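You operate a simulated robot arm through the tools that you are given. There is no shell and no other tool. Be economical: measure what you need, move in short steps, check, and stop when the job is done.

Carry out the task below with a simulated two-armed robot. There is one attempt and no reset: what you move stays moved.

## Task
Close the line drawer. Take the scoop from the top of the depositor table and leave it on the kettle stand. Take the green shaker from the top of the tray bench and put it on the kettle stand. Take the steel block on the top of the square table and put it away on the back ledge of the tunnel. Stack the bottle labelled "Honey" from the top of the square table on top of the bottle marked "Vanilla". Put two of the small domes from the top of the tray bench on the top of the square table. The order is free. Set down upright: scoop, green shaker, steel block, small dome.

It is judged by the outcome, as a careful person would: the job done as asked, and still so three seconds after it is handed in. It fails if anything else is knocked over, pushed out of place, dropped, spilled or broken.

## Robot
Two 7-joint arms with two-finger grippers on one trunk, on a base that drives. Base frame: it is fixed to the floor where the robot stands at the start and does not move with it; the origin is under the middle of the robot, x ahead of it, y to its left, z up. Readings come in mm, rad, newtons and seconds.
The left shoulder is at the start at [39, 170, 1073], the right one opposite. With the tool pointing down near the work surface each hand reaches from about 220 to 680 mm from the robot's upright axis, wherever it stands, measured 20 degrees to its own side. Places, roughly: back ledge of the tunnel (31x23 cm) [6620, 20, 900]; bottle [2500, 4750, 750]; green shaker [0, 5750, 1000]; kettle stand (59x20 cm) [1600, 3220, 420]; line drawer [600, 200, 700]; scoop (6x6x15 cm) [-2800, 2700, 800]; small dome (9x9x9 cm) [200, 5800, 900]; steel block (5x5x5 cm) [2800, 5000, 800]; top of the square table [2700, 5000, 800]. Payload 2.69 kg a hand.
The TCP of each hand is the grasp point between the finger pads, 20 mm short of the fingertips. In the tool frame z runs along the fingers and y along their closing line. The gripper opens to 100 mm. The gripper's body begins 63 mm behind the TCP.
Orientation is told as [roll, pitch, yaw] about the base's x, y, z axes, in that order, counted from this pose: with the fingers straight down and closing along the base's y, the tool's x points along the base's -x, its y along +y and its z along -z.

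## Interface
- The arms move only by the tool drive_tool. It takes "left_increments", "right_increments" or both (then of equal length, played together; a hand with none holds still); each is one flat list of numbers, 7 for each row, row after row: the shift along the tool's x, y, z in cm, then the turn, a rotation vector about the tool's x, y, z in rad, then the gripper command, from -1 (fully open) to 1 (shut), values between in proportion. In form: [x, y, z, wx, wy, wz, fingers, x, y, z, wx, wy, wz, fingers, ...]. A call has 1 to 12 rows; each row shifts and turns the commanded pose from where the row before left it, along the tool's axes as they then stand. Each row takes 0.2 s and may step no farther than 50 mm and 0.15 rad from the row before; otherwise, or with a gripper value out of range, the whole call is refused. A pose out of reach is approached as far as the arm can. The call stops where the force on the tool passes 40 N (or 10 N more than at its start, if that is more) or the arm is blocked; 0.2 s more then pass. Each finger travels about 108 mm/s and halts on what it meets, pressing with about 22 N; the grip force reading is that of the motor and also rises with nothing between the fingers. The clock runs only during rows and for 0.2 s after the last one: add rows that do not move to give the fingers time. The reply holds the time, the measured pose of the TCP, the force on the tool along the base axes, the opening and the grip force, in the units named above and with some noise, with the torque about the TCP (base axes, N m) and any sound that the robot's microphone picked up.
- Cameras (640 x 400 px; columns grow to the right, rows downward): "scene" is now at [177.9, 14.1, 976.7]; the picture's right is [0.14, -0.99, -0.00], its down [-0.46, -0.06, -0.88] and it looks along [0.88, 0.13, -0.47] (base axes); focal length 214 px, centre (320, 200). "left" rides on the left gripper at [70, 19, -99] in its tool frame; the picture's right is [-0.26, 0.97, 0.00], its down [-0.75, -0.20, -0.63] and it looks along [-0.61, -0.16, 0.78] (tool axes); focal length 230 px, centre (320, 200). "right" rides on the right gripper at [70, -19, -99] in its tool frame; the picture's right is [0.26, 0.97, 0.00], its down [-0.75, 0.20, -0.63] and it looks along [-0.61, 0.16, 0.78] (tool axes); focal length 230 px, centre (320, 200). There is no depth. A picture from a camera that has moved, and an enlarged one, comes with that camera's place and axes in the base frame and with its lens.
- capture(camera): a new picture of that camera. It takes no simulated time.
- slide_trunk(by): slides the trunk up (or, below 0, down) by that many mm; the arms and the scene camera ride with it, the base frame stays. It gives what a move gives, with no picture.
- roll_base(legs): drives the robot by 1 to 6 legs, each [ahead, turn to the left] in mm and rad, along the robot's own axes; the way and the turn of a leg run together, so that a leg with both is an arc; at most 1500 mm and 3.142 rad a leg. The arms and the cameras ride along, it lands a little off, and it stops where it bumps. It gives what a move gives.
- head_to(pan, tilt): turns the head with the scene camera to pan (to the left, within 1.047 rad either way) and tilt (down, from -0.506 to 1.204), counted from straight ahead of the robot. It gives what a move gives.
- inspect(camera, box): a new picture of the part [left, top, right, bottom] of that camera's present view, enlarged. It takes no simulated time.
- sign_off(): hands the job in; it is judged then, once.

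Go step by step. Nothing tells you exact positions but the pictures and the camera data: compare them with the known pose of the tool, close in by small moves and look again before you grip or let go. The budget is 196 turns and 172 pictures, counting those below and the enlarged ones. Unless the task says otherwise, let go and move clear before handing in.

The tools are called after "Emit:" as name(argument=value, ...) on one line, values as JSON. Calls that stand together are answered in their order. drive_tool: Moves the arms, as the interface text tells. Its arguments: {"type":"object","properties":{"left_increments":{"type":"array"},"right_increments":{"type":"array"}},"required":[]} The other tools are called the same way: slide_trunk (by) slides the trunk up or down; roll_base (legs) drives the base; head_to (pan, tilt) turns the head that bears the scene camera; capture (camera) takes a picture; inspect (camera, box) takes an enlarged picture of a part of a camera's view; sign_off () hands the job in.

At the start:

```text
clock: 0.0
left_ee_pos: [493.9, 347.1, 1017.6]
left_tool_rot: [-0.001, 0.001, -0.001]
left_force: [0.1, 0.6, -0.6]
left_ft_torque: [0.0, 0.03, 0.0]
left_width: 100.0
left_finger_force: 0.0
right_ee_pos: [409.6, -136.0, 966.1]
right_tool_rot: [0.0, 0.0, 0.0]
right_force: [-0.8, 0.2, 0.2]
right_ft_torque: [0.01, 0.0, 0.02]
right_width: 99.7
right_finger_force: 0.1
trunk travel left (down, up): [-300.0, 390.0]
robot x, y, heading: [0.3, 3.5, 0.008]
head pan, tilt: [0.141, 0.468]
```

scene: 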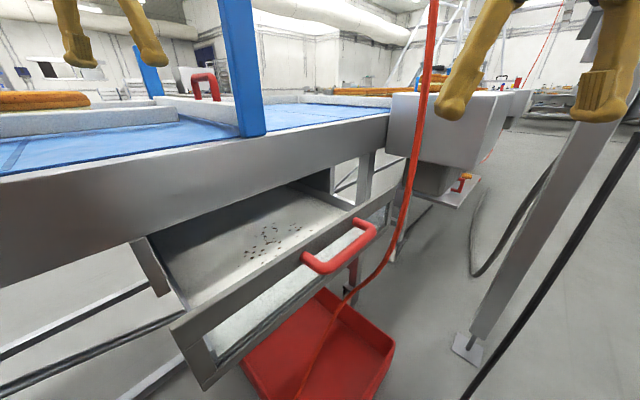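
right: 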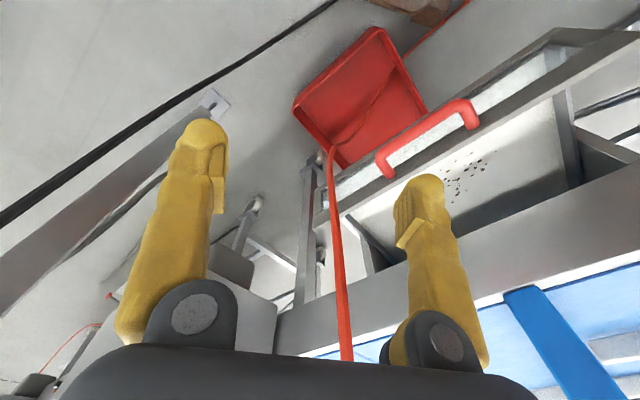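
left: 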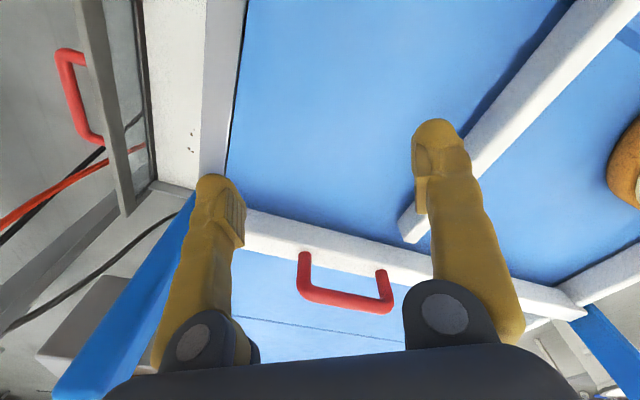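

The drawer is open and its red handle sits near [423, 14, 770], square to about (0.68, 0.73) inward. I'll tuck the right hand back and bring the left hand in front of the handle.

Emit:
drive_tool(left_increments=[4, 0, 0, 0, 0, 0, 1, 4, 0, 0, 0, 0, 0, 1, 4, 0, 0, 0, 0, 0, 1, 0, -4.8, 0, 0, 0, 0, 1, 0, -4.8, 0, 0, 0, 0, 1, 0, -4.8, 0, 0, 0, 0, 1, 0, -4.8, 0, 0, 0, 0, 1, 0, -4.8, 0, 0, 0, 0, 1, 0, -4.8, 0, 0, 0, 0, 1, 0, -4.8, 0, 0, 0, 0, 1, 0, -4.8, 0, 0, 0, 0, 1], right_increments=[4, 0, 0, 0, 0, 0, 1, 4, -4, 0, 0, 0, 0, 1, 0, -4, 0, 0, 0, 0, 1, 0, -4, 0, 0, 0, 0, 1, 0, 0, 0, 0, 0, 0, 1, 0, 0, 0, 0, 0, 0, 1, 0, 0, 0, 0, 0, 0, 1, 0, 0, 0, 0, 0, 0, 1, 0, 0, 0, 0, 0, 0, 1, 0, 0, 0, 0, 0, 0, 1, 0, 0, 0, 0, 0, 0, 1])

Emit:
drive_tool(left_increments=[0, 0, 0, 0, 0, -0.14, 1, 0, 0, 0, 0, 0, -0.14, 1, 0, 0, 0, 0, 0, -0.14, 1, 0, 0, 0, 0, 0, -0.14, 1, 0, 0, 0, 0, 0, -0.14, 1, 0, 0, 0, 0, 0, -0.12, 1])

Emit:
capture(camera="scene")

Emit:
capture(camera="left")

```text
refused: row 2 steps farther than a row can; nothing moved
```

```text
clock: 1.4
left_ee_pos: [479.0, 346.3, 1025.8]
left_tool_rot: [-0.011, -0.009, 0.821]
left_force: [-0.4, -0.3, 0.2]
left_ft_torque: [0.0, -0.04, -0.01]
left_width: 0.0
left_finger_force: 22.0
right_ee_pos: [394.2, -136.6, 970.4]
right_tool_rot: [0.0, -0.016, 0.002]
right_force: [0.5, 1.3, -0.9]
right_ft_torque: [-0.01, -0.03, -0.03]
right_width: 100.2
right_finger_force: 0.0
trunk travel left (down, up): [-300.0, 390.0]
robot x, y, heading: [0.5, -1.1, 0.0]
head pan, tilt: [0.141, 0.468]
```

```text
168 pictures are left
camera scene: at [177.7, 14.0, 976.7], right [0.14, -0.99, 0.0], down [-0.46, -0.06, -0.88], along [0.88, 0.13, -0.47], focal length 214 px, centre (320, 200)
```

scene: 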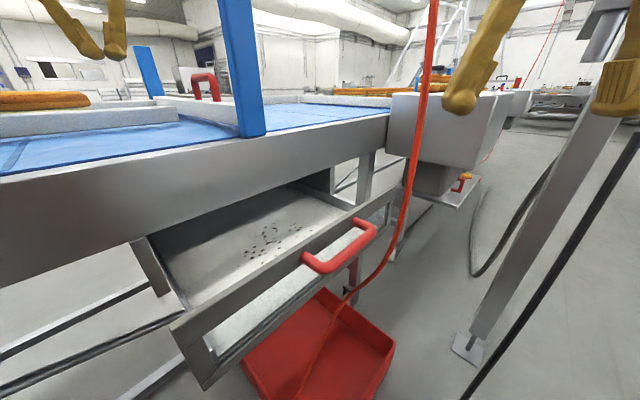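

```text
167 pictures are left
camera left: at [413.0, 307.6, 1123.1], right [-0.53, 0.85, -0.01], down [0.65, 0.41, 0.64], along [0.54, 0.33, -0.77], focal length 230 px, centre (320, 200)
```

left: 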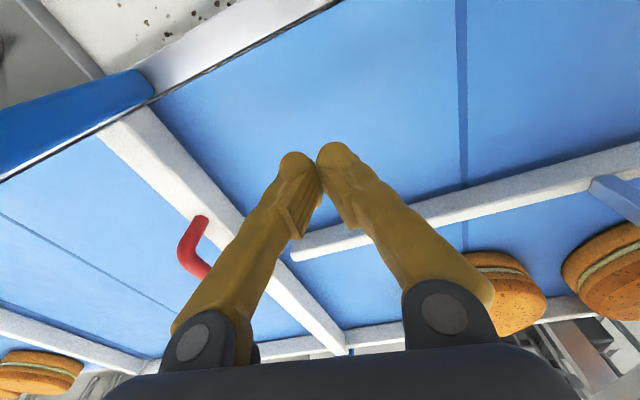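

The first call was refused (row too long), so only the turn happened. I'll redo the translation in shorter rows, with the right hand drawing back.

Emit:
drive_tool(left_increments=[4.9, 0, 0, 0, 0, 0, 1, 4.9, 0, 0, 0, 0, 0, 1, 4.9, 0, 0, 0, 0, 0, 1, 4.9, 0, 0, 0, 0, 0, 1, 3.6, -3.3, 0, 0, 0, 0, 1, 3.6, -3.3, 0, 0, 0, 0, 1, 3.6, -3.3, 0, 0, 0, 0, 1, 3.6, -3.3, 0, 0, 0, 0, 1, 0, -4.9, 0, 0, 0, 0, 1], right_increments=[3, -3, 0, 0, 0, 0, 1, 3, -3, 0, 0, 0, 0, 1, 3, -3, 0, 0, 0, 0, 1, 0, 0, 0, 0, 0, 0, 1, 0, 0, 0, 0, 0, 0, 1, 0, 0, 0, 0, 0, 0, 1, 0, 0, 0, 0, 0, 0, 1, 0, 0, 0, 0, 0, 0, 1, 0, 0, 0, 0, 0, 0, 1])

Emit:
capture(camera="left")

Emit:
capture(camera="scene")

```text
clock: 3.4
left_ee_pos: [402.1, -19.1, 1009.9]
left_tool_rot: [-0.011, -0.01, 0.82]
left_force: [0.2, 0.2, 0.5]
left_ft_torque: [0.02, 0.0, 0.01]
left_width: 0.0
left_finger_force: 21.8
left hand out of reach, approached as far as the arm can: row 4, 5
right_ee_pos: [303.8, -225.9, 965.4]
right_tool_rot: [0.001, 0.006, -0.001]
right_force: [-0.2, -0.1, 0.1]
right_ft_torque: [0.02, -0.02, -0.01]
right_width: 0.0
right_finger_force: 21.6
trunk travel left (down, up): [-300.0, 390.0]
robot x, y, heading: [0.5, -1.1, 0.001]
head pan, tilt: [0.141, 0.468]
```

```text
166 pictures are left
camera left: at [337.6, -57.7, 1108.0], right [-0.53, 0.85, -0.01], down [0.65, 0.41, 0.64], along [0.55, 0.33, -0.77], focal length 230 px, centre (320, 200)
```

left: 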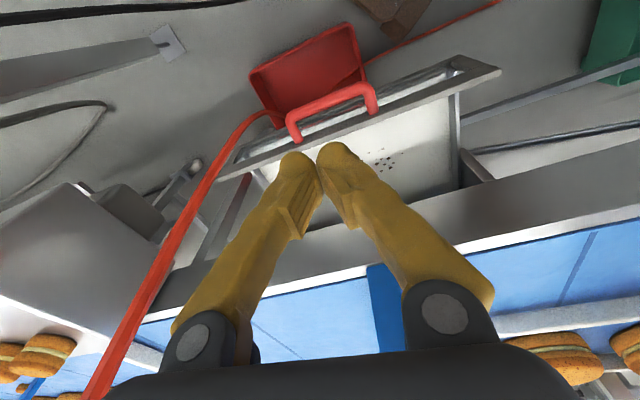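

```text
165 pictures are left
camera scene: at [178.9, 13.9, 976.5], right [0.14, -0.99, 0.0], down [-0.46, -0.06, -0.88], along [0.87, 0.13, -0.47], focal length 214 px, centre (320, 200)
```

scene: 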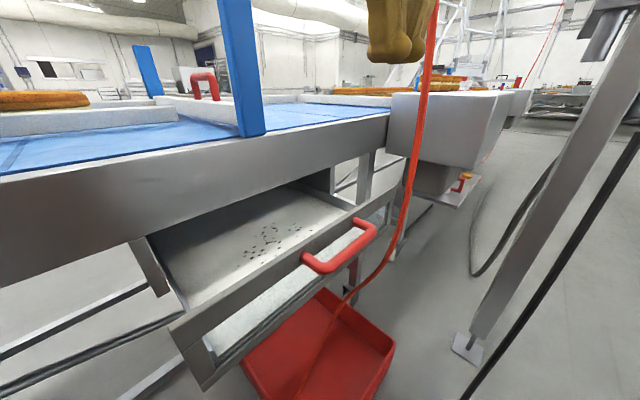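

The table edge normal is nearer (0.60, 0.80); the handle centre is about [427, 9, 770]. I'll turn a little more and lower in front of the handle.

Emit:
drive_tool(left_increments=[2.5, 0, 0, 0, 0, -0.1, 1, 0, 0, 4.8, 0, 0, 0, 1, 0, 0, 4.8, 0, 0, 0, 1, 0, 0, 4.8, 0, 0, 0, 1, 0, 0, 4.8, 0, 0, 0, 1, 0, 0, 4.8, 0, 0, 0, 1])

Emit:
capture(camera="left")

Emit:
capture(camera="scene")

```text
clock: 5.0
left_ee_pos: [400.8, -19.2, 793.2]
left_tool_rot: [-0.065, 0.05, 1.027]
left_force: [-0.5, -0.7, -0.8]
left_ft_torque: [0.01, -0.03, -0.01]
left_width: 0.2
left_finger_force: 22.2
right_ee_pos: [278.8, -225.1, 956.3]
right_tool_rot: [-0.001, 0.047, 0.0]
right_force: [-0.5, 0.0, 0.1]
right_ft_torque: [0.01, -0.06, -0.01]
right_width: 0.0
right_finger_force: 21.7
trunk travel left (down, up): [-300.0, 390.0]
robot x, y, heading: [2.2, 1.3, 0.008]
head pan, tilt: [0.141, 0.468]
stopped in row 6 (left hand): the arm was blocked; the commanded pose is now the measured one
```

```text
164 pictures are left
camera left: at [343.5, -62.8, 893.9], right [-0.69, 0.72, -0.08], down [0.54, 0.59, 0.6], along [0.48, 0.38, -0.79], focal length 230 px, centre (320, 200)
```

left: 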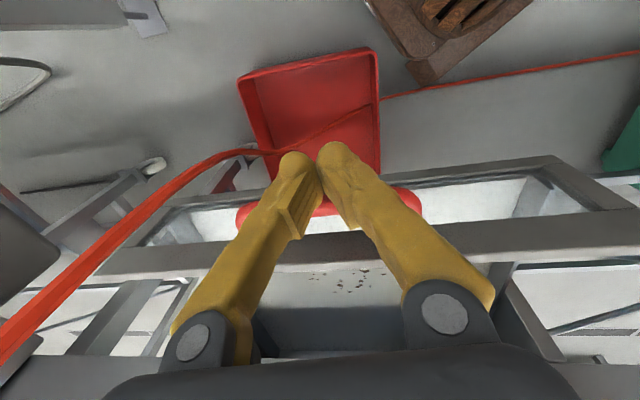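

```text
163 pictures are left
camera scene: at [176.2, 14.5, 977.1], right [0.14, -0.99, 0.0], down [-0.46, -0.06, -0.89], along [0.88, 0.13, -0.47], focal length 214 px, centre (320, 200)
```

scene: 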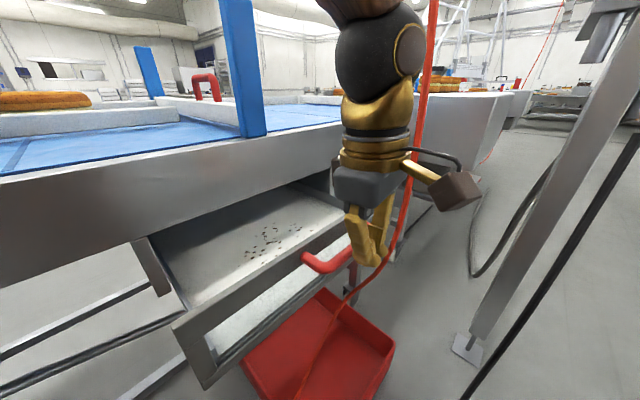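

The left arm was blocked at z 793 with almost no tool force, and the right hand got pushed a bit, so perhaps the arms touch. I'll look at the right hand's view.

Emit:
capture(camera="right")

Emit:
head_to(pan=-0.6, tilt=0.5)

Emit:
capture(camera="scene")

```text
162 pictures are left
camera right: at [212.7, -245.2, 1058.1], right [-0.26, 0.97, 0.01], down [0.78, 0.2, 0.59], along [0.57, 0.16, -0.81], focal length 230 px, centre (320, 200)
```

right: 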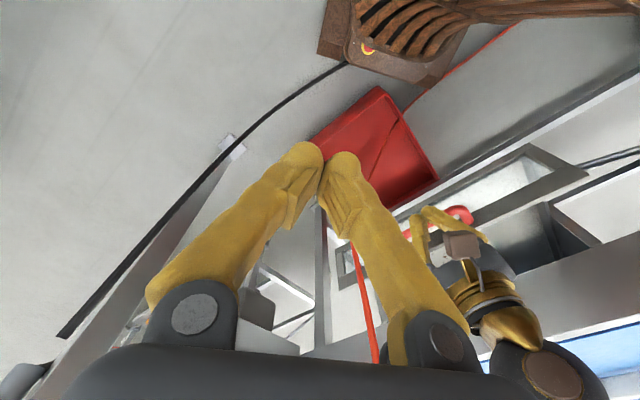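

```text
clock: 6.1
left_ee_pos: [402.9, -23.4, 797.2]
left_tool_rot: [-0.074, 0.051, 1.024]
left_force: [-1.6, -0.6, -0.8]
left_ft_torque: [0.03, 0.0, -0.01]
left_width: 0.1
left_finger_force: 22.3
right_ee_pos: [280.2, -226.0, 956.8]
right_tool_rot: [0.001, 0.048, -0.001]
right_force: [0.3, 0.1, -0.2]
right_ft_torque: [-0.03, 0.01, 0.0]
right_width: 0.0
right_finger_force: 21.3
trunk travel left (down, up): [-300.0, 390.0]
robot x, y, heading: [-0.4, 1.6, 0.004]
head pan, tilt: [-0.6, 0.499]
```

```text
161 pictures are left
camera scene: at [162.1, -50.2, 974.2], right [-0.56, -0.83, 0.01], down [-0.41, 0.27, -0.87], along [0.72, -0.5, -0.49], focal length 214 px, centre (320, 200)
```

scene: 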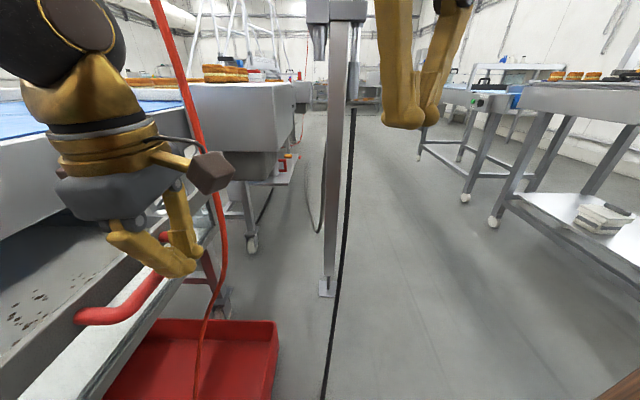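

The arm seems limited by its posture rather than touching anything. I'll step outward a touch and lower with the trunk instead.

Emit:
drive_tool(left_increments=[1.5, 0, 0, 0, 0, 0.05, 1])

Emit:
capture(camera="left")

```text
clock: 6.5
left_ee_pos: [402.3, -28.5, 801.4]
left_tool_rot: [-0.082, 0.075, 1.016]
left_force: [0.0, 0.7, -0.4]
left_ft_torque: [0.0, 0.01, 0.01]
left_width: 0.0
left_finger_force: 22.3
right_ee_pos: [280.8, -226.5, 955.0]
right_tool_rot: [0.001, 0.046, 0.0]
right_force: [0.1, -0.4, -0.7]
right_ft_torque: [0.02, -0.03, 0.0]
right_width: 0.0
right_finger_force: 22.1
trunk travel left (down, up): [-300.0, 390.0]
robot x, y, heading: [2.4, 4.4, 0.001]
head pan, tilt: [-0.6, 0.499]
```

```text
160 pictures are left
camera left: at [346.4, -67.2, 901.3], right [-0.69, 0.72, -0.1], down [0.55, 0.6, 0.59], along [0.48, 0.35, -0.81], focal length 230 px, centre (320, 200)
```

left: 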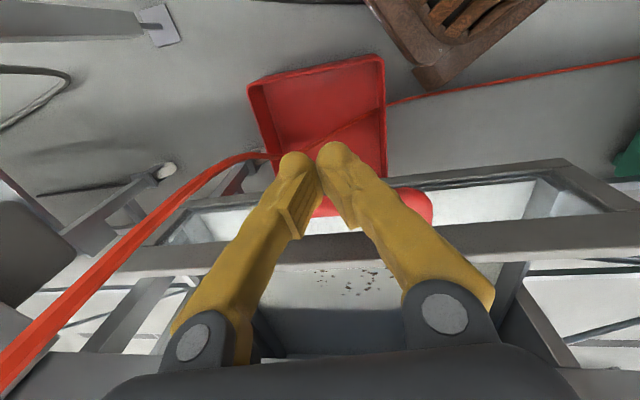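

The left arm can't get there well. I'll lift and tuck it to its own side, then turn the base about 0.55 rad left so the right hand can push the drawer comfortably.

Emit:
drive_tool(left_increments=[0, 0, -4.5, 0, 0, 0.14, 1, 0, 0, -4.5, 0, 0, 0.14, 1, 0, 0, -4.5, 0, 0, 0.14, 1, 0, 0, -4.5, 0, 0, 0.14, 1, 0, 0, -4, 0, 0, 0.14, 1, 0, 0, 0, 0, 0, 0.14, 1, 0, 0, 0, 0, 0, 0.14, 1, 1, 4.5, 0, 0, 0, 0, 1, 1, 4.5, 0, 0, 0, 0, 1, 1, 4.5, 0, 0, 0, 0, 1, 1, 4.5, 0, 0, 0, 0, 1, 1, 4.5, 0, 0, 0, 0, 1])

Emit:
head_to(pan=0, tilt=0.6)

Emit:
capture(camera="scene")

```text
clock: 9.1
left_ee_pos: [333.4, 205.1, 991.4]
left_tool_rot: [-0.07, -0.022, -0.02]
left_force: [-0.1, 0.6, -0.2]
left_ft_torque: [-0.09, -0.01, 0.01]
left_width: 0.0
left_finger_force: 22.1
right_ee_pos: [280.6, -223.9, 955.0]
right_tool_rot: [-0.002, 0.048, 0.0]
right_force: [0.2, 1.0, -0.6]
right_ft_torque: [-0.02, 0.04, 0.02]
right_width: 0.1
right_finger_force: 22.6
trunk travel left (down, up): [-300.0, 390.0]
robot x, y, heading: [-2.9, -0.9, -0.001]
head pan, tilt: [-0.6, 0.499]
```

```text
clock: 10.1
left_ee_pos: [333.8, 200.9, 991.7]
left_tool_rot: [-0.065, -0.023, -0.021]
left_force: [0.6, 0.5, 0.1]
left_ft_torque: [-0.03, 0.0, 0.03]
left_width: 0.1
left_finger_force: 21.7
right_ee_pos: [281.2, -226.5, 954.7]
right_tool_rot: [-0.001, 0.047, 0.001]
right_force: [-1.0, 0.5, -0.2]
right_ft_torque: [0.01, -0.02, 0.02]
right_width: 0.0
right_finger_force: 21.6
trunk travel left (down, up): [-300.0, 390.0]
robot x, y, heading: [-3.8, -2.8, -0.003]
head pan, tilt: [0.0, 0.6]
```

```text
159 pictures are left
camera scene: at [175.2, 1.1, 964.9], right [0.0, -1.0, 0.0], down [-0.58, 0.0, -0.82], along [0.82, 0.0, -0.58], focal length 214 px, centre (320, 200)
```

scene: 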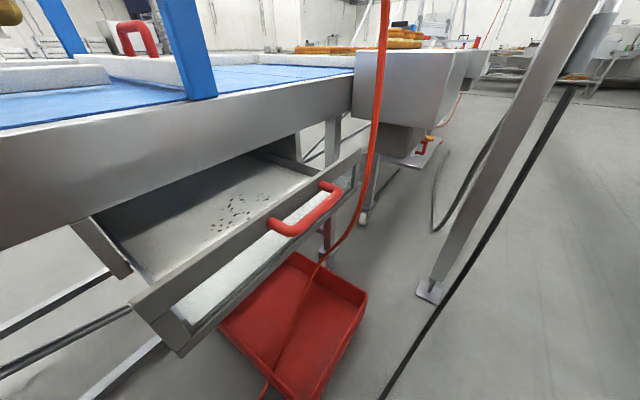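

Left hand is out of the way. Now turning the base left by 0.55 rad.

Emit:
roll_base(legs=[[0, 0.55]])

Emit:
capture(camera="scene")

Emit:
capture(camera="right")

```text
clock: 10.9
left_ee_pos: [282.6, 213.7, 968.3]
left_tool_rot: [-0.065, 0.066, 0.013]
left_force: [0.4, 0.6, 0.8]
left_ft_torque: [0.0, -0.03, 0.02]
left_width: 0.0
left_finger_force: 22.1
right_ee_pos: [250.1, -216.7, 948.6]
right_tool_rot: [-0.001, 0.088, 0.036]
right_force: [-0.2, 1.2, 0.1]
right_ft_torque: [-0.04, -0.02, -0.01]
right_width: 0.0
right_finger_force: 21.7
trunk travel left (down, up): [-300.0, 390.0]
robot x, y, heading: [1.5, -1.0, 0.036]
head pan, tilt: [0.0, 0.6]
stopped in leg 1: the robot was blocked; the commanded pose is now the measured one
```

```text
158 pictures are left
camera scene: at [173.7, 7.6, 965.1], right [0.03, -1.0, 0.0], down [-0.58, -0.02, -0.82], along [0.82, 0.03, -0.58], focal length 214 px, centre (320, 200)
```

scene: 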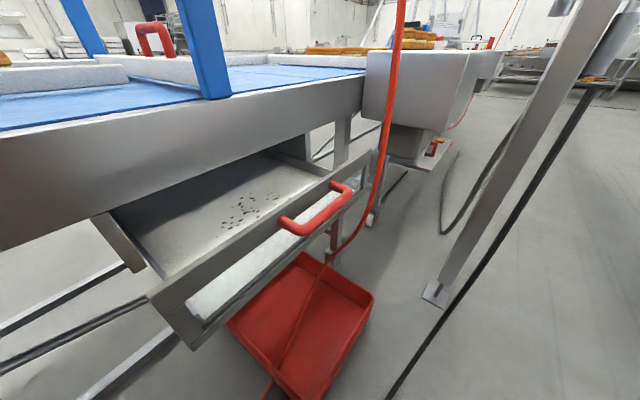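

```text
157 pictures are left
camera right: at [189.8, -238.1, 1053.4], right [-0.29, 0.96, 0.02], down [0.8, 0.23, 0.56], along [0.53, 0.18, -0.83], focal length 230 px, centre (320, 200)
```

right: 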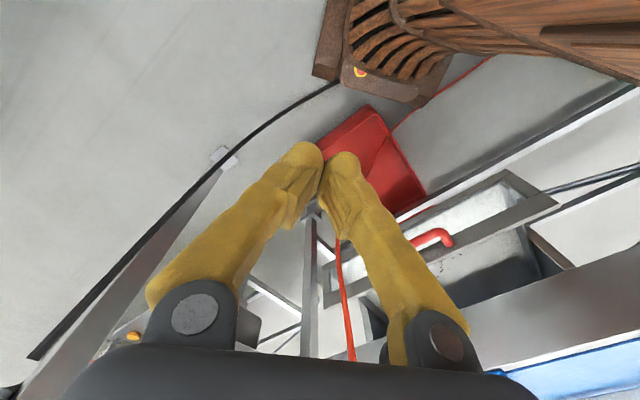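

The turn was blocked at once, and the arms shifted. Let me look to the left and downward to find what the robot is touching.

Emit:
head_to(pan=1.0, tilt=0.5)

Emit:
capture(camera="scene")

Emit:
head_to(pan=0.2, tilt=1.2)

Emit:
capture(camera="scene")

Emit:
capture(camera="left")

```text
clock: 12.2
left_ee_pos: [284.7, 213.6, 969.0]
left_tool_rot: [-0.066, 0.066, 0.015]
left_force: [-1.0, -0.8, 0.6]
left_ft_torque: [-0.03, -0.01, 0.04]
left_width: 0.0
left_finger_force: 22.1
right_ee_pos: [253.0, -216.3, 947.7]
right_tool_rot: [0.0, 0.089, 0.037]
right_force: [0.2, 0.0, 0.5]
right_ft_torque: [-0.06, 0.01, 0.03]
right_width: 0.0
right_finger_force: 22.0
trunk travel left (down, up): [-300.0, 390.0]
robot x, y, heading: [2.3, -1.1, 0.036]
head pan, tilt: [1.0, 0.499]
```

```text
156 pictures are left
camera scene: at [133.4, 82.4, 974.6], right [0.86, -0.51, -0.01], down [-0.26, -0.41, -0.87], along [0.44, 0.75, -0.49], focal length 214 px, centre (320, 200)
```

scene: 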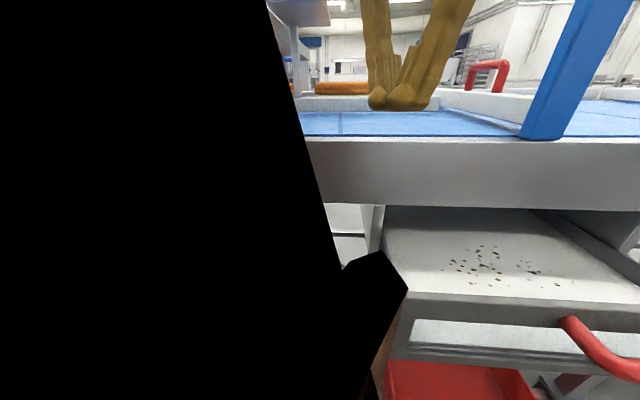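

```text
clock: 13.3
left_ee_pos: [284.8, 212.8, 969.0]
left_tool_rot: [-0.066, 0.064, 0.014]
left_force: [0.3, 0.5, -0.5]
left_ft_torque: [-0.01, 0.01, 0.01]
left_width: 0.2
left_finger_force: 21.8
right_ee_pos: [251.2, -217.4, 947.7]
right_tool_rot: [0.001, 0.091, 0.037]
right_force: [-0.6, 0.3, 0.0]
right_ft_torque: [-0.01, -0.01, 0.0]
right_width: 0.0
right_finger_force: 22.1
trunk travel left (down, up): [-300.0, 390.0]
robot x, y, heading: [0.3, 0.8, 0.032]
head pan, tilt: [0.201, 1.201]
```

```text
155 pictures are left
camera scene: at [140.4, 17.3, 920.9], right [0.23, -0.97, 0.0], down [-0.91, -0.22, -0.35], along [0.34, 0.08, -0.94], focal length 214 px, centre (320, 200)
```

scene: 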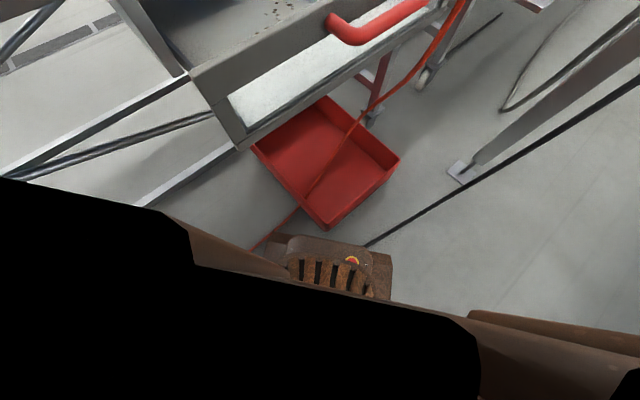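

```text
154 pictures are left
camera left: at [219.0, 236.9, 1069.5], right [0.24, 0.97, -0.08], down [0.79, -0.15, 0.59], along [0.56, -0.2, -0.8], focal length 230 px, centre (320, 200)
```

left: 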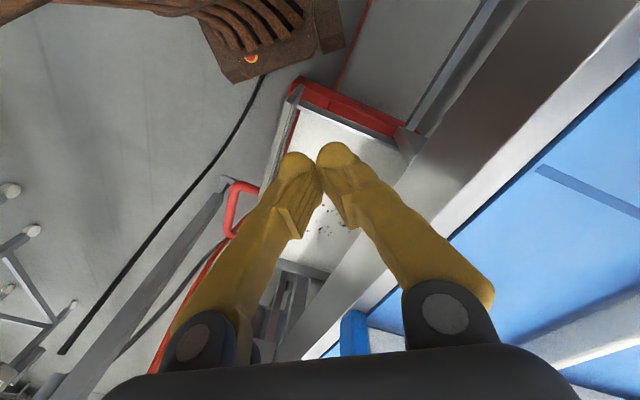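

The left elbow probably meets the table edge when turning. I'll use the right hand for the first part of the push from this heading, then see. Moving the right hand in front of the handle.

Emit:
drive_tool(right_increments=[-3.2, 3.7, 0, 0, -0.022, 0, 1, -3.2, 3.7, 0, 0, -0.022, 0, 1, -3.2, 3.7, 0, 0, -0.022, 0, 1, -3.2, 3.7, 0, 0, -0.022, 0, 1, 0, 0, 0, 0, 0, -0.12, 1, 0, 0, 0, 0, 0, -0.12, 1, 0, 0, 0, 0, 0, -0.12, 1, 0, 0, 0, 0, 0, -0.12, 1])

Emit:
head_to(pan=0, tilt=0.6)

Emit:
capture(camera="right")

```text
clock: 15.1
left_ee_pos: [284.3, 213.6, 969.0]
left_tool_rot: [-0.067, 0.067, 0.014]
left_force: [0.9, -1.1, -0.7]
left_ft_torque: [-0.01, 0.05, 0.01]
left_width: 0.0
left_finger_force: 22.2
right_ee_pos: [379.2, -64.1, 958.8]
right_tool_rot: [-0.027, -0.047, 0.52]
right_force: [-0.4, -0.2, 0.3]
right_ft_torque: [-0.01, -0.02, 0.02]
right_width: 0.0
right_finger_force: 21.9
trunk travel left (down, up): [-300.0, 390.0]
robot x, y, heading: [-4.2, 1.0, 0.038]
head pan, tilt: [0.201, 1.201]
```

```text
clock: 16.1
left_ee_pos: [283.7, 213.0, 967.8]
left_tool_rot: [-0.067, 0.065, 0.014]
left_force: [-0.6, -0.3, 0.0]
left_ft_torque: [0.0, 0.01, 0.02]
left_width: 0.1
left_finger_force: 22.0
right_ee_pos: [379.4, -64.1, 960.2]
right_tool_rot: [-0.026, -0.049, 0.518]
right_force: [0.3, 0.4, -1.4]
right_ft_torque: [0.0, 0.0, 0.0]
right_width: 0.0
right_finger_force: 21.4
trunk travel left (down, up): [-300.0, 390.0]
robot x, y, heading: [3.8, -1.3, 0.033]
head pan, tilt: [0.0, 0.6]
```

```text
153 pictures are left
camera right: at [322.1, -115.6, 1055.9], right [-0.7, 0.71, -0.04], down [0.52, 0.55, 0.66], along [0.49, 0.44, -0.75], focal length 230 px, centre (320, 200)
```

right: 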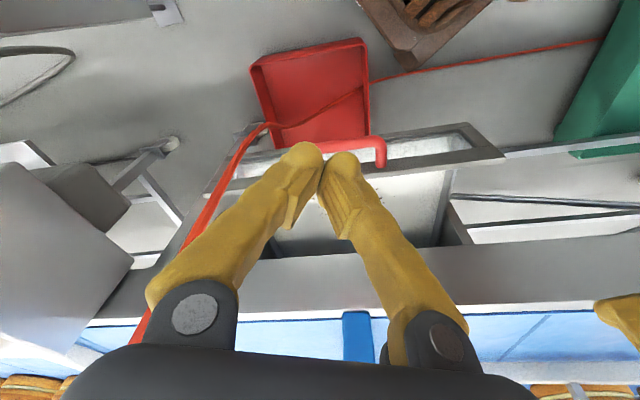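

The right hand is in front of the handle, about 85 mm outside it. Lowering.

Emit:
drive_tool(right_increments=[0, 0, 4.8, 0, 0, 0, 1, 0, 0, 4.8, 0, 0, 0, 1, 0, 0, 4.8, 0, 0, 0, 1, 0, 0, 4.8, 0, 0, 0, 1])

Emit:
capture(camera="scene")

Emit:
capture(camera="right")

```text
clock: 17.1
left_ee_pos: [284.7, 212.6, 968.4]
left_tool_rot: [-0.066, 0.069, 0.014]
left_force: [-0.3, -0.3, -0.6]
left_ft_torque: [-0.01, 0.03, -0.04]
left_width: 0.2
left_finger_force: 22.0
right_ee_pos: [393.2, -62.9, 770.4]
right_tool_rot: [-0.018, -0.055, 0.511]
right_force: [0.9, -0.4, -0.6]
right_ft_torque: [-0.02, -0.01, 0.0]
right_width: 0.2
right_finger_force: 22.1
trunk travel left (down, up): [-300.0, 390.0]
robot x, y, heading: [2.3, 0.1, 0.03]
head pan, tilt: [0.0, 0.6]
```

```text
152 pictures are left
camera scene: at [175.5, 7.2, 964.8], right [0.03, -1.0, 0.0], down [-0.58, -0.02, -0.81], along [0.81, 0.03, -0.58], focal length 214 px, centre (320, 200)
```

scene: 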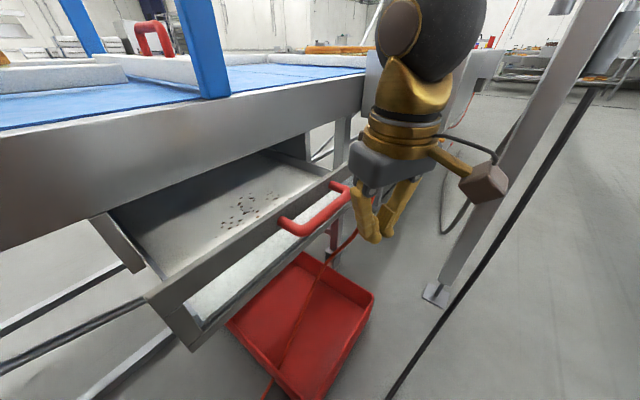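

```text
151 pictures are left
camera right: at [335.0, -115.4, 866.3], right [-0.7, 0.72, -0.03], down [0.52, 0.53, 0.67], along [0.5, 0.45, -0.74], focal length 230 px, centre (320, 200)
```

right: 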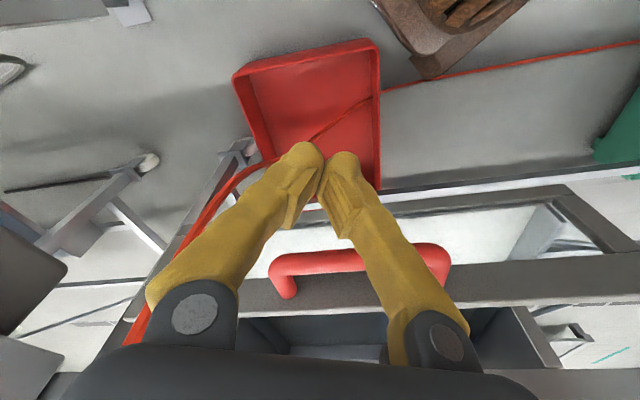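

The fingers are at handle height, outside it. Now pushing along (0.6, 0.8).

Emit:
drive_tool(right_increments=[-2.5, 3.0, 0, 0, 0, 0, 1, -3.7, 1.6, 0, 0, 0, 0, 1, -3.7, 1.6, 0, 0, 0, 0, 1, -3.7, 1.6, 0, 0, 0, 0, 1])

Emit:
capture(camera="scene")

Emit:
capture(camera="right")

```text
clock: 18.3
left_ee_pos: [259.0, 212.4, 958.5]
left_tool_rot: [-0.067, 0.111, 0.016]
left_force: [-0.6, -0.4, 0.0]
left_ft_torque: [0.03, -0.02, 0.03]
left_width: 0.3
left_finger_force: 22.1
right_ee_pos: [476.1, 49.9, 785.6]
right_tool_rot: [0.002, -0.074, 0.443]
right_force: [0.3, 0.9, 0.2]
right_ft_torque: [-0.01, -0.06, 0.0]
right_width: 0.0
right_finger_force: 22.0
trunk travel left (down, up): [-300.0, 390.0]
robot x, y, heading: [-0.3, 1.4, 0.039]
head pan, tilt: [0.0, 0.6]
stopped in row 4 (right hand): the arm was blocked; the commanded pose is now the measured one
```

```text
150 pictures are left
camera scene: at [173.4, 6.7, 965.2], right [0.03, -1.0, 0.0], down [-0.58, -0.02, -0.82], along [0.82, 0.03, -0.58], focal length 214 px, centre (320, 200)
```

scene: 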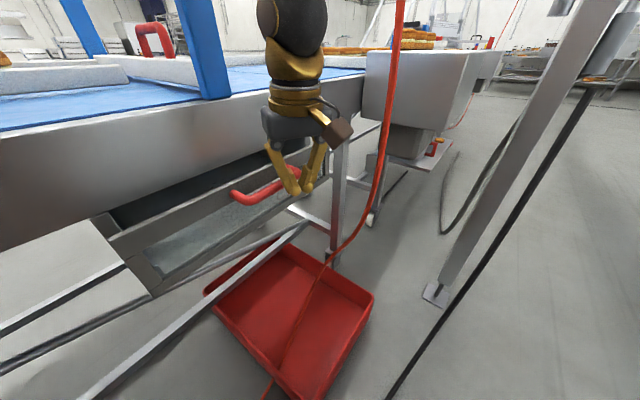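

```text
149 pictures are left
camera right: at [414.6, -0.5, 879.8], right [-0.65, 0.76, -0.02], down [0.55, 0.48, 0.68], along [0.53, 0.43, -0.73], focal length 230 px, centre (320, 200)
```

right: 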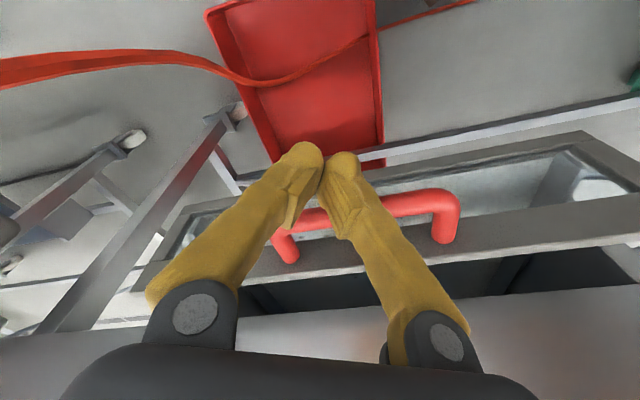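

The push works: the drawer has gone in about 85 mm. Continuing in the same direction, lowering slightly.

Emit:
drive_tool(right_increments=[0, 0, 1.5, 0, 0, 0, 1, -2.66, 1.38, 0, 0, 0, 0, 1, -2.66, 1.38, 0, 0, 0, 0, 1, -2.66, 1.38, 0, 0, 0, 0, 1])

Emit:
capture(camera="scene")

Emit:
capture(camera="right")

```text
clock: 19.2
left_ee_pos: [239.4, 212.8, 948.6]
left_tool_rot: [-0.071, 0.151, 0.014]
left_force: [0.0, 0.2, 0.4]
left_ft_torque: [-0.08, -0.04, 0.02]
left_width: 0.1
left_finger_force: 22.3
right_ee_pos: [521.3, 100.7, 795.0]
right_tool_rot: [-0.023, -0.096, 0.435]
right_force: [0.0, 1.1, -0.2]
right_ft_torque: [-0.03, -0.02, 0.0]
right_width: 0.0
right_finger_force: 21.6
trunk travel left (down, up): [-300.0, 390.0]
robot x, y, heading: [-0.6, -2.7, 0.034]
head pan, tilt: [0.0, 0.6]
stopped in row 4 (right hand): the force on the tool passed its limit at 89 N (the readings are from after the stop); the commanded pose is now the measured one
```

```text
148 pictures are left
camera scene: at [174.3, 8.5, 964.9], right [0.03, -1.0, 0.0], down [-0.58, -0.02, -0.82], along [0.82, 0.03, -0.58], focal length 214 px, centre (320, 200)
```

scene: 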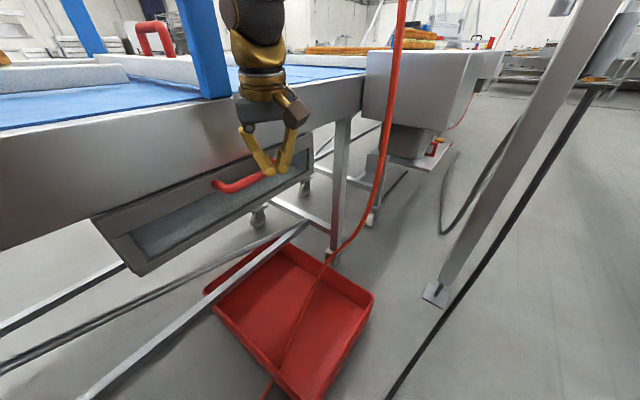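

```text
147 pictures are left
camera right: at [456.5, 51.1, 887.9], right [-0.64, 0.77, -0.05], down [0.53, 0.49, 0.69], along [0.56, 0.42, -0.72], focal length 230 px, centre (320, 200)
```

right: 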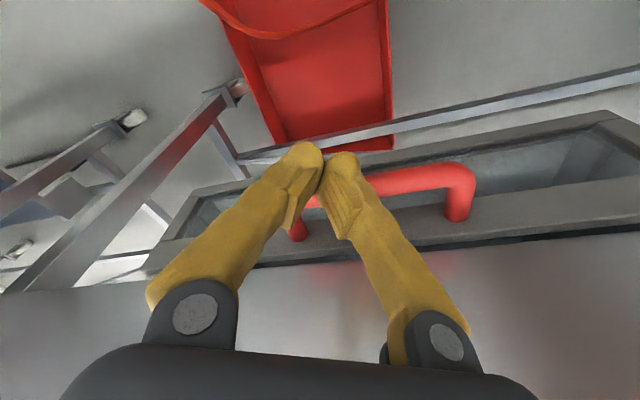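

The push ended with an 89 N spike, so the drawer is probably home. Checking the gap closely.

Emit:
inspect(camera="scene", box=[60, 90, 360, 290])

Emit:
inspect(camera="right", box=[320, 100, 640, 300])

```text
2.00 times, centred on (210, 190) of scene
camera zoom: at [174.3, 8.5, 964.9], right [0.03, -1.0, 0.0], down [-0.58, -0.02, -0.82], along [0.82, 0.03, -0.58], focal length 429 px, centre (540, 220)
```

zoom: 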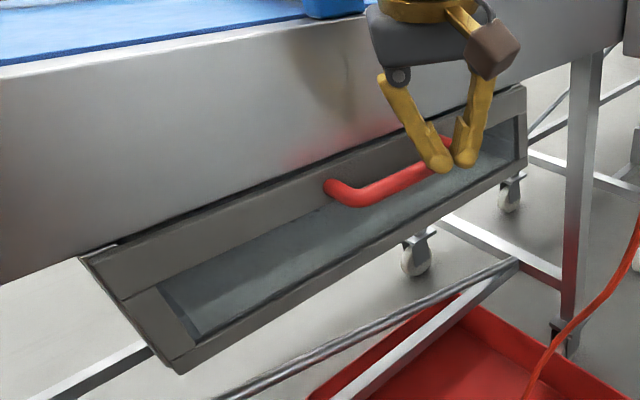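

```text
2.00 times, centred on (480, 200) of right
camera zoom: at [456.5, 51.1, 887.9], right [-0.64, 0.77, -0.05], down [0.53, 0.49, 0.69], along [0.56, 0.42, -0.72], focal length 460 px, centre (0, 200)
```

zoom: 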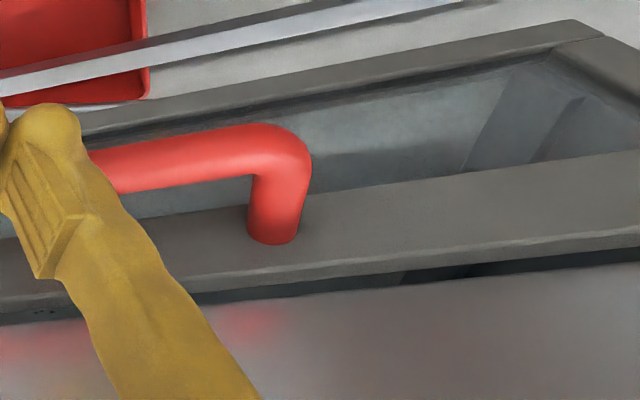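

It looks nearly flush, but I'm not sure it is fully home. I'll back off, lower a little and press once more.

Emit:
drive_tool(right_increments=[1.3, -0.7, 0, 0, 0, 0, 1, 0, 0, 2.5, 0, 0, 0, 1, -1.3, 0.7, 0, 0, 0, 0, 1, -0.7, 0.36, 0, 0, 0, 0, 1, -0.7, 0.36, 0, 0, 0, 0, 1, -0.7, 0.36, 0, 0, 0, 0, 1, -0.7, 0.36, 0, 0, 0, 0, 1, -0.7, 0.36, 0, 0, 0, 0, 1])

Emit:
inspect(camera="scene", box=[60, 90, 360, 290])

Emit:
capture(camera="right")

```text
clock: 20.3
left_ee_pos: [217.0, 212.1, 940.7]
left_tool_rot: [-0.069, 0.195, 0.013]
left_force: [-0.6, 0.1, -0.8]
left_ft_torque: [-0.04, 0.01, 0.0]
left_width: 0.3
left_finger_force: 22.1
right_ee_pos: [526.5, 95.3, 780.4]
right_tool_rot: [-0.038, -0.099, 0.414]
right_force: [0.0, 0.8, -0.4]
right_ft_torque: [-0.03, 0.0, 0.0]
right_width: 0.0
right_finger_force: 22.3
trunk travel left (down, up): [-300.0, 390.0]
robot x, y, heading: [-2.0, -1.9, 0.037]
head pan, tilt: [0.0, 0.6]
stopped in row 5 (right hand): the force on the tool passed its limit at 49 N (the readings are from after the stop); the commanded pose is now the measured one
```

```text
2.00 times, centred on (210, 190) of scene
camera zoom: at [174.9, 9.1, 964.9], right [0.03, -1.0, 0.0], down [-0.58, -0.02, -0.82], along [0.81, 0.03, -0.58], focal length 429 px, centre (540, 220)
```

zoom: 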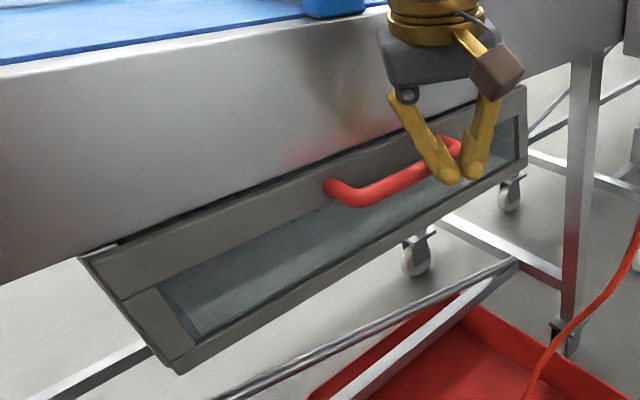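

```text
143 pictures are left
camera right: at [459.7, 49.4, 872.9], right [-0.62, 0.78, -0.06], down [0.54, 0.48, 0.69], along [0.57, 0.4, -0.72], focal length 230 px, centre (320, 200)
```

right: 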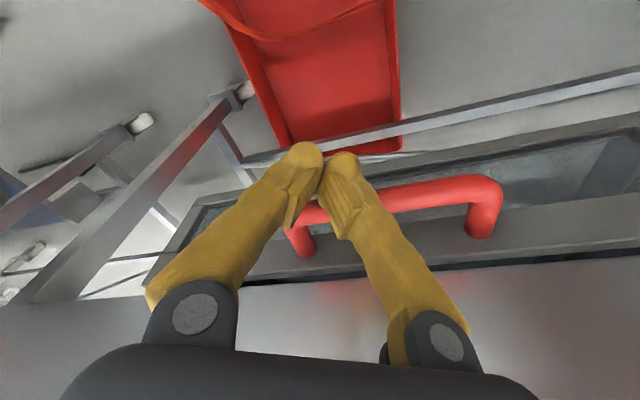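

The drawer does not go further under 49 N, so it's closed. I'll withdraw the right hand, level both hands and tuck them.

Emit:
drive_tool(right_increments=[4, -2, 0, 0, 0, 0, 1, 4, -2, -1.5, 0, 0, 0, 1, 3, -3, -2, 0, 0.02, 0.08, 1, 0, 0, -4.5, 0, 0.02, 0.08, 1, 0, 0, -4.5, 0, 0.02, 0.08, 1, 0, 0, -4.5, 0.03, 0.02, 0.08, 1, 3, -3.5, 0, 0, 0, 0.09, 1, 3, -3.5, 0, 0, 0, 0, 1, 1, -4.5, 0, 0, 0, 0, 1, 0, -4.5, 0, 0, 0, 0, 1], left_increments=[-1.5, 0, 0, 0.02, -0.04, 0, 1, -1.5, 0, -1, 0.02, -0.04, 0, 1, -1.5, 0, -1, 0.02, -0.04, 0, 1, -1.5, 0, -1, 0, -0.04, 0, 1, -1, 0, -1, 0, -0.03, 0, 1, 0, 0, -1, 0, 0, 0, 1, 0, 0, -1, 0, 0, 0, 1, 0, 0, 0, 0, 0, 0, 1, 0, 0, 0, 0, 0, 0, 1, 0, 0, 0, 0, 0, 0, 1])

Emit:
head_to(pan=-1.0, tilt=0.2)

Emit:
capture(camera="scene")

Emit:
head_to(pan=0.6, tilt=0.1)

Emit:
capture(camera="scene")

```text
clock: 22.5
left_ee_pos: [294.4, 218.1, 1003.2]
left_tool_rot: [-0.126, -0.032, 0.036]
left_force: [1.1, 0.7, -1.0]
left_ft_torque: [0.02, 0.0, -0.04]
left_width: 0.0
left_finger_force: 22.3
right_ee_pos: [373.8, -178.3, 946.0]
right_tool_rot: [-0.043, -0.034, 0.008]
right_force: [-1.0, 0.4, 0.4]
right_ft_torque: [0.03, 0.0, -0.01]
right_width: 0.0
right_finger_force: 21.5
trunk travel left (down, up): [-300.0, 390.0]
robot x, y, heading: [1.0, 0.8, 0.037]
head pan, tilt: [0.0, 0.6]
```

```text
clock: 23.8
left_ee_pos: [295.6, 218.4, 1003.7]
left_tool_rot: [-0.127, -0.034, 0.037]
left_force: [0.5, 0.5, 0.3]
left_ft_torque: [0.03, 0.02, -0.01]
left_width: 0.1
left_finger_force: 21.6
right_ee_pos: [374.9, -177.7, 946.5]
right_tool_rot: [-0.044, -0.034, 0.007]
right_force: [-0.8, 0.5, 0.0]
right_ft_torque: [-0.01, -0.03, 0.01]
right_width: 0.0
right_finger_force: 22.2
trunk travel left (down, up): [-300.0, 390.0]
robot x, y, heading: [0.8, 3.3, 0.032]
head pan, tilt: [-1.0, 0.201]
```

```text
142 pictures are left
camera scene: at [140.4, -72.4, 1002.3], right [-0.82, -0.57, 0.01], down [-0.13, 0.16, -0.98], along [0.55, -0.81, -0.21], focal length 214 px, centre (320, 200)
```

scene: 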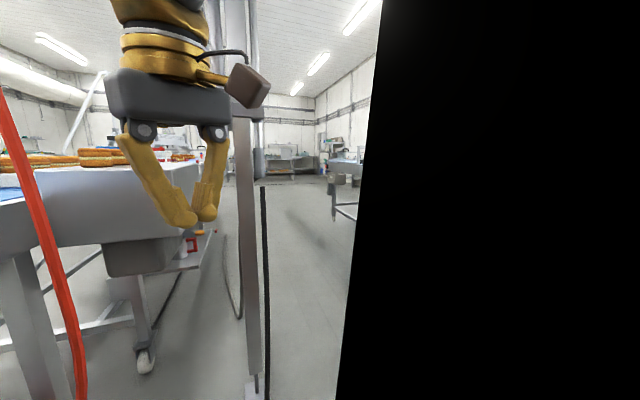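

```text
clock: 25.4
left_ee_pos: [295.2, 218.5, 1003.3]
left_tool_rot: [-0.126, -0.032, 0.034]
left_force: [0.7, -0.5, -0.1]
left_ft_torque: [0.0, -0.01, 0.02]
left_width: 0.1
left_finger_force: 22.5
right_ee_pos: [373.1, -176.3, 946.7]
right_tool_rot: [-0.042, -0.033, 0.005]
right_force: [0.7, 0.5, -0.4]
right_ft_torque: [0.02, -0.01, -0.01]
right_width: 0.0
right_finger_force: 21.9
trunk travel left (down, up): [-300.0, 390.0]
robot x, y, heading: [-2.9, -1.1, 0.038]
head pan, tilt: [0.6, 0.099]
```

```text
141 pictures are left
camera scene: at [161.6, 58.8, 1011.2], right [0.59, -0.81, -0.01], down [-0.1, -0.06, -0.99], along [0.8, 0.59, -0.11], focal length 214 px, centre (320, 200)
```

scene: 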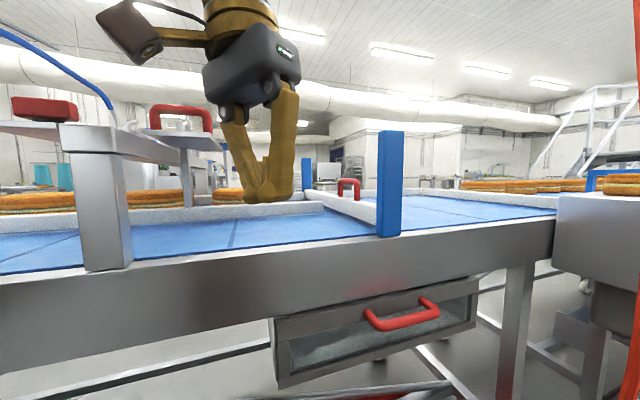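

The drawer sits flush under the table. Next I'll turn right in place to see the room and find the way round the line.

Emit:
inspect(camera="scene", box=[240, 240, 520, 400])

Emit:
head_to(pan=0, tilt=0.25)

Emit:
roll_base(legs=[[0, -1.2]])

Emit:
capture(camera="scene")

Emit:
roll_base(legs=[[0, -1.4]])

Emit:
capture(camera="scene")

```text
2.29 times, centred on (380, 320) of scene
camera zoom: at [161.6, 58.8, 1011.2], right [0.59, -0.81, -0.01], down [-0.1, -0.06, -0.99], along [0.8, 0.59, -0.11], focal length 490 px, centre (183, -74)
```

zoom: 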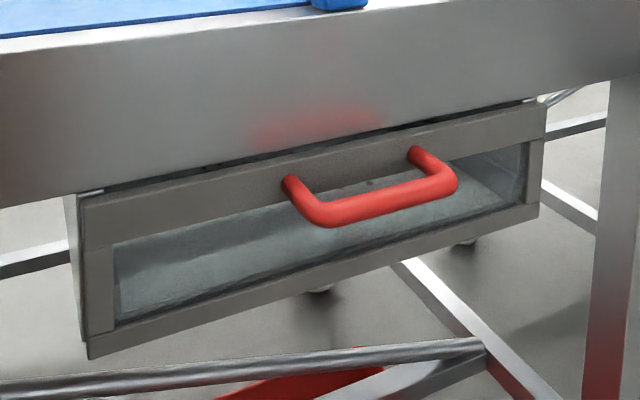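

```text
clock: 26.4
left_ee_pos: [295.2, 218.6, 1002.8]
left_tool_rot: [-0.126, -0.034, 0.035]
left_force: [-0.6, 0.5, 0.5]
left_ft_torque: [-0.04, -0.01, 0.03]
left_width: 0.0
left_finger_force: 22.0
right_ee_pos: [374.1, -177.7, 947.1]
right_tool_rot: [-0.046, -0.032, 0.006]
right_force: [0.2, -0.2, 0.5]
right_ft_torque: [0.0, -0.01, 0.0]
right_width: 0.1
right_finger_force: 22.2
trunk travel left (down, up): [-300.0, 390.0]
robot x, y, heading: [-0.7, 2.6, 0.037]
head pan, tilt: [0.0, 0.25]
```

```text
clock: 28.8
left_ee_pos: [351.3, -17.4, 1003.6]
left_tool_rot: [-0.125, -0.035, -0.678]
left_force: [-1.1, 0.5, 0.1]
left_ft_torque: [0.03, -0.07, 0.0]
left_width: 0.0
left_finger_force: 21.9
right_ee_pos: [150.3, -366.1, 937.7]
right_tool_rot: [-0.044, -0.013, -0.708]
right_force: [0.4, 0.1, -0.8]
right_ft_torque: [0.01, -0.01, 0.02]
right_width: 0.0
right_finger_force: 21.4
trunk travel left (down, up): [-300.0, 390.0]
robot x, y, heading: [-34.6, 19.3, -0.574]
head pan, tilt: [0.0, 0.25]
stopped in leg 1: the robot was blocked; the commanded pose is now the measured one
```

```text
139 pictures are left
camera scene: at [111.2, -72.9, 998.7], right [-0.54, -0.84, 0.0], down [-0.21, 0.14, -0.97], along [0.81, -0.53, -0.25], focal length 214 px, centre (320, 200)
```

scene: 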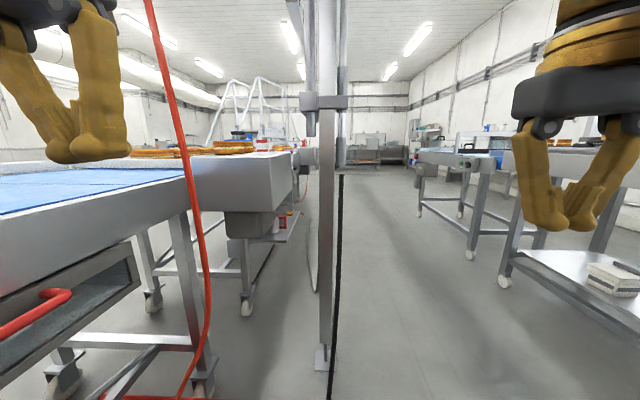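

```text
clock: 29.6
left_ee_pos: [334.9, -6.5, 1008.6]
left_tool_rot: [-0.126, -0.057, -0.684]
left_force: [-0.8, 0.5, 0.0]
left_ft_torque: [-0.01, -0.01, 0.02]
left_width: 0.0
left_finger_force: 22.1
right_ee_pos: [135.1, -355.2, 945.2]
right_tool_rot: [-0.046, -0.031, -0.71]
right_force: [-1.0, 0.8, -0.6]
right_ft_torque: [-0.02, -0.05, 0.03]
right_width: 0.0
right_finger_force: 22.5
trunk travel left (down, up): [-300.0, 390.0]
robot x, y, heading: [-31.3, 17.6, -0.575]
head pan, tilt: [0.0, 0.25]
stopped in leg 1: the robot was blocked; the commanded pose is now the measured one
```

```text
138 pictures are left
camera scene: at [117.7, -74.9, 997.3], right [-0.54, -0.84, 0.0], down [-0.22, 0.14, -0.97], along [0.81, -0.52, -0.26], focal length 214 px, centre (320, 200)
```

scene: 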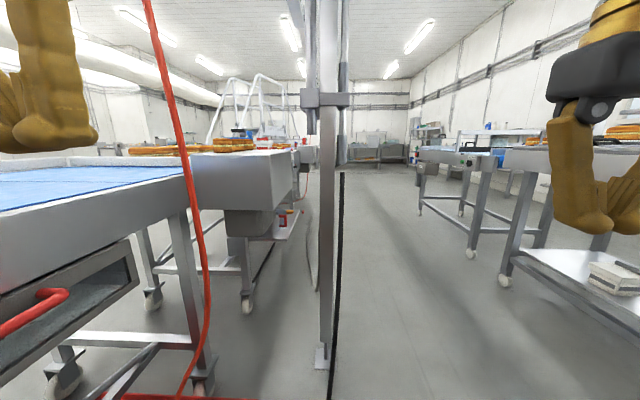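

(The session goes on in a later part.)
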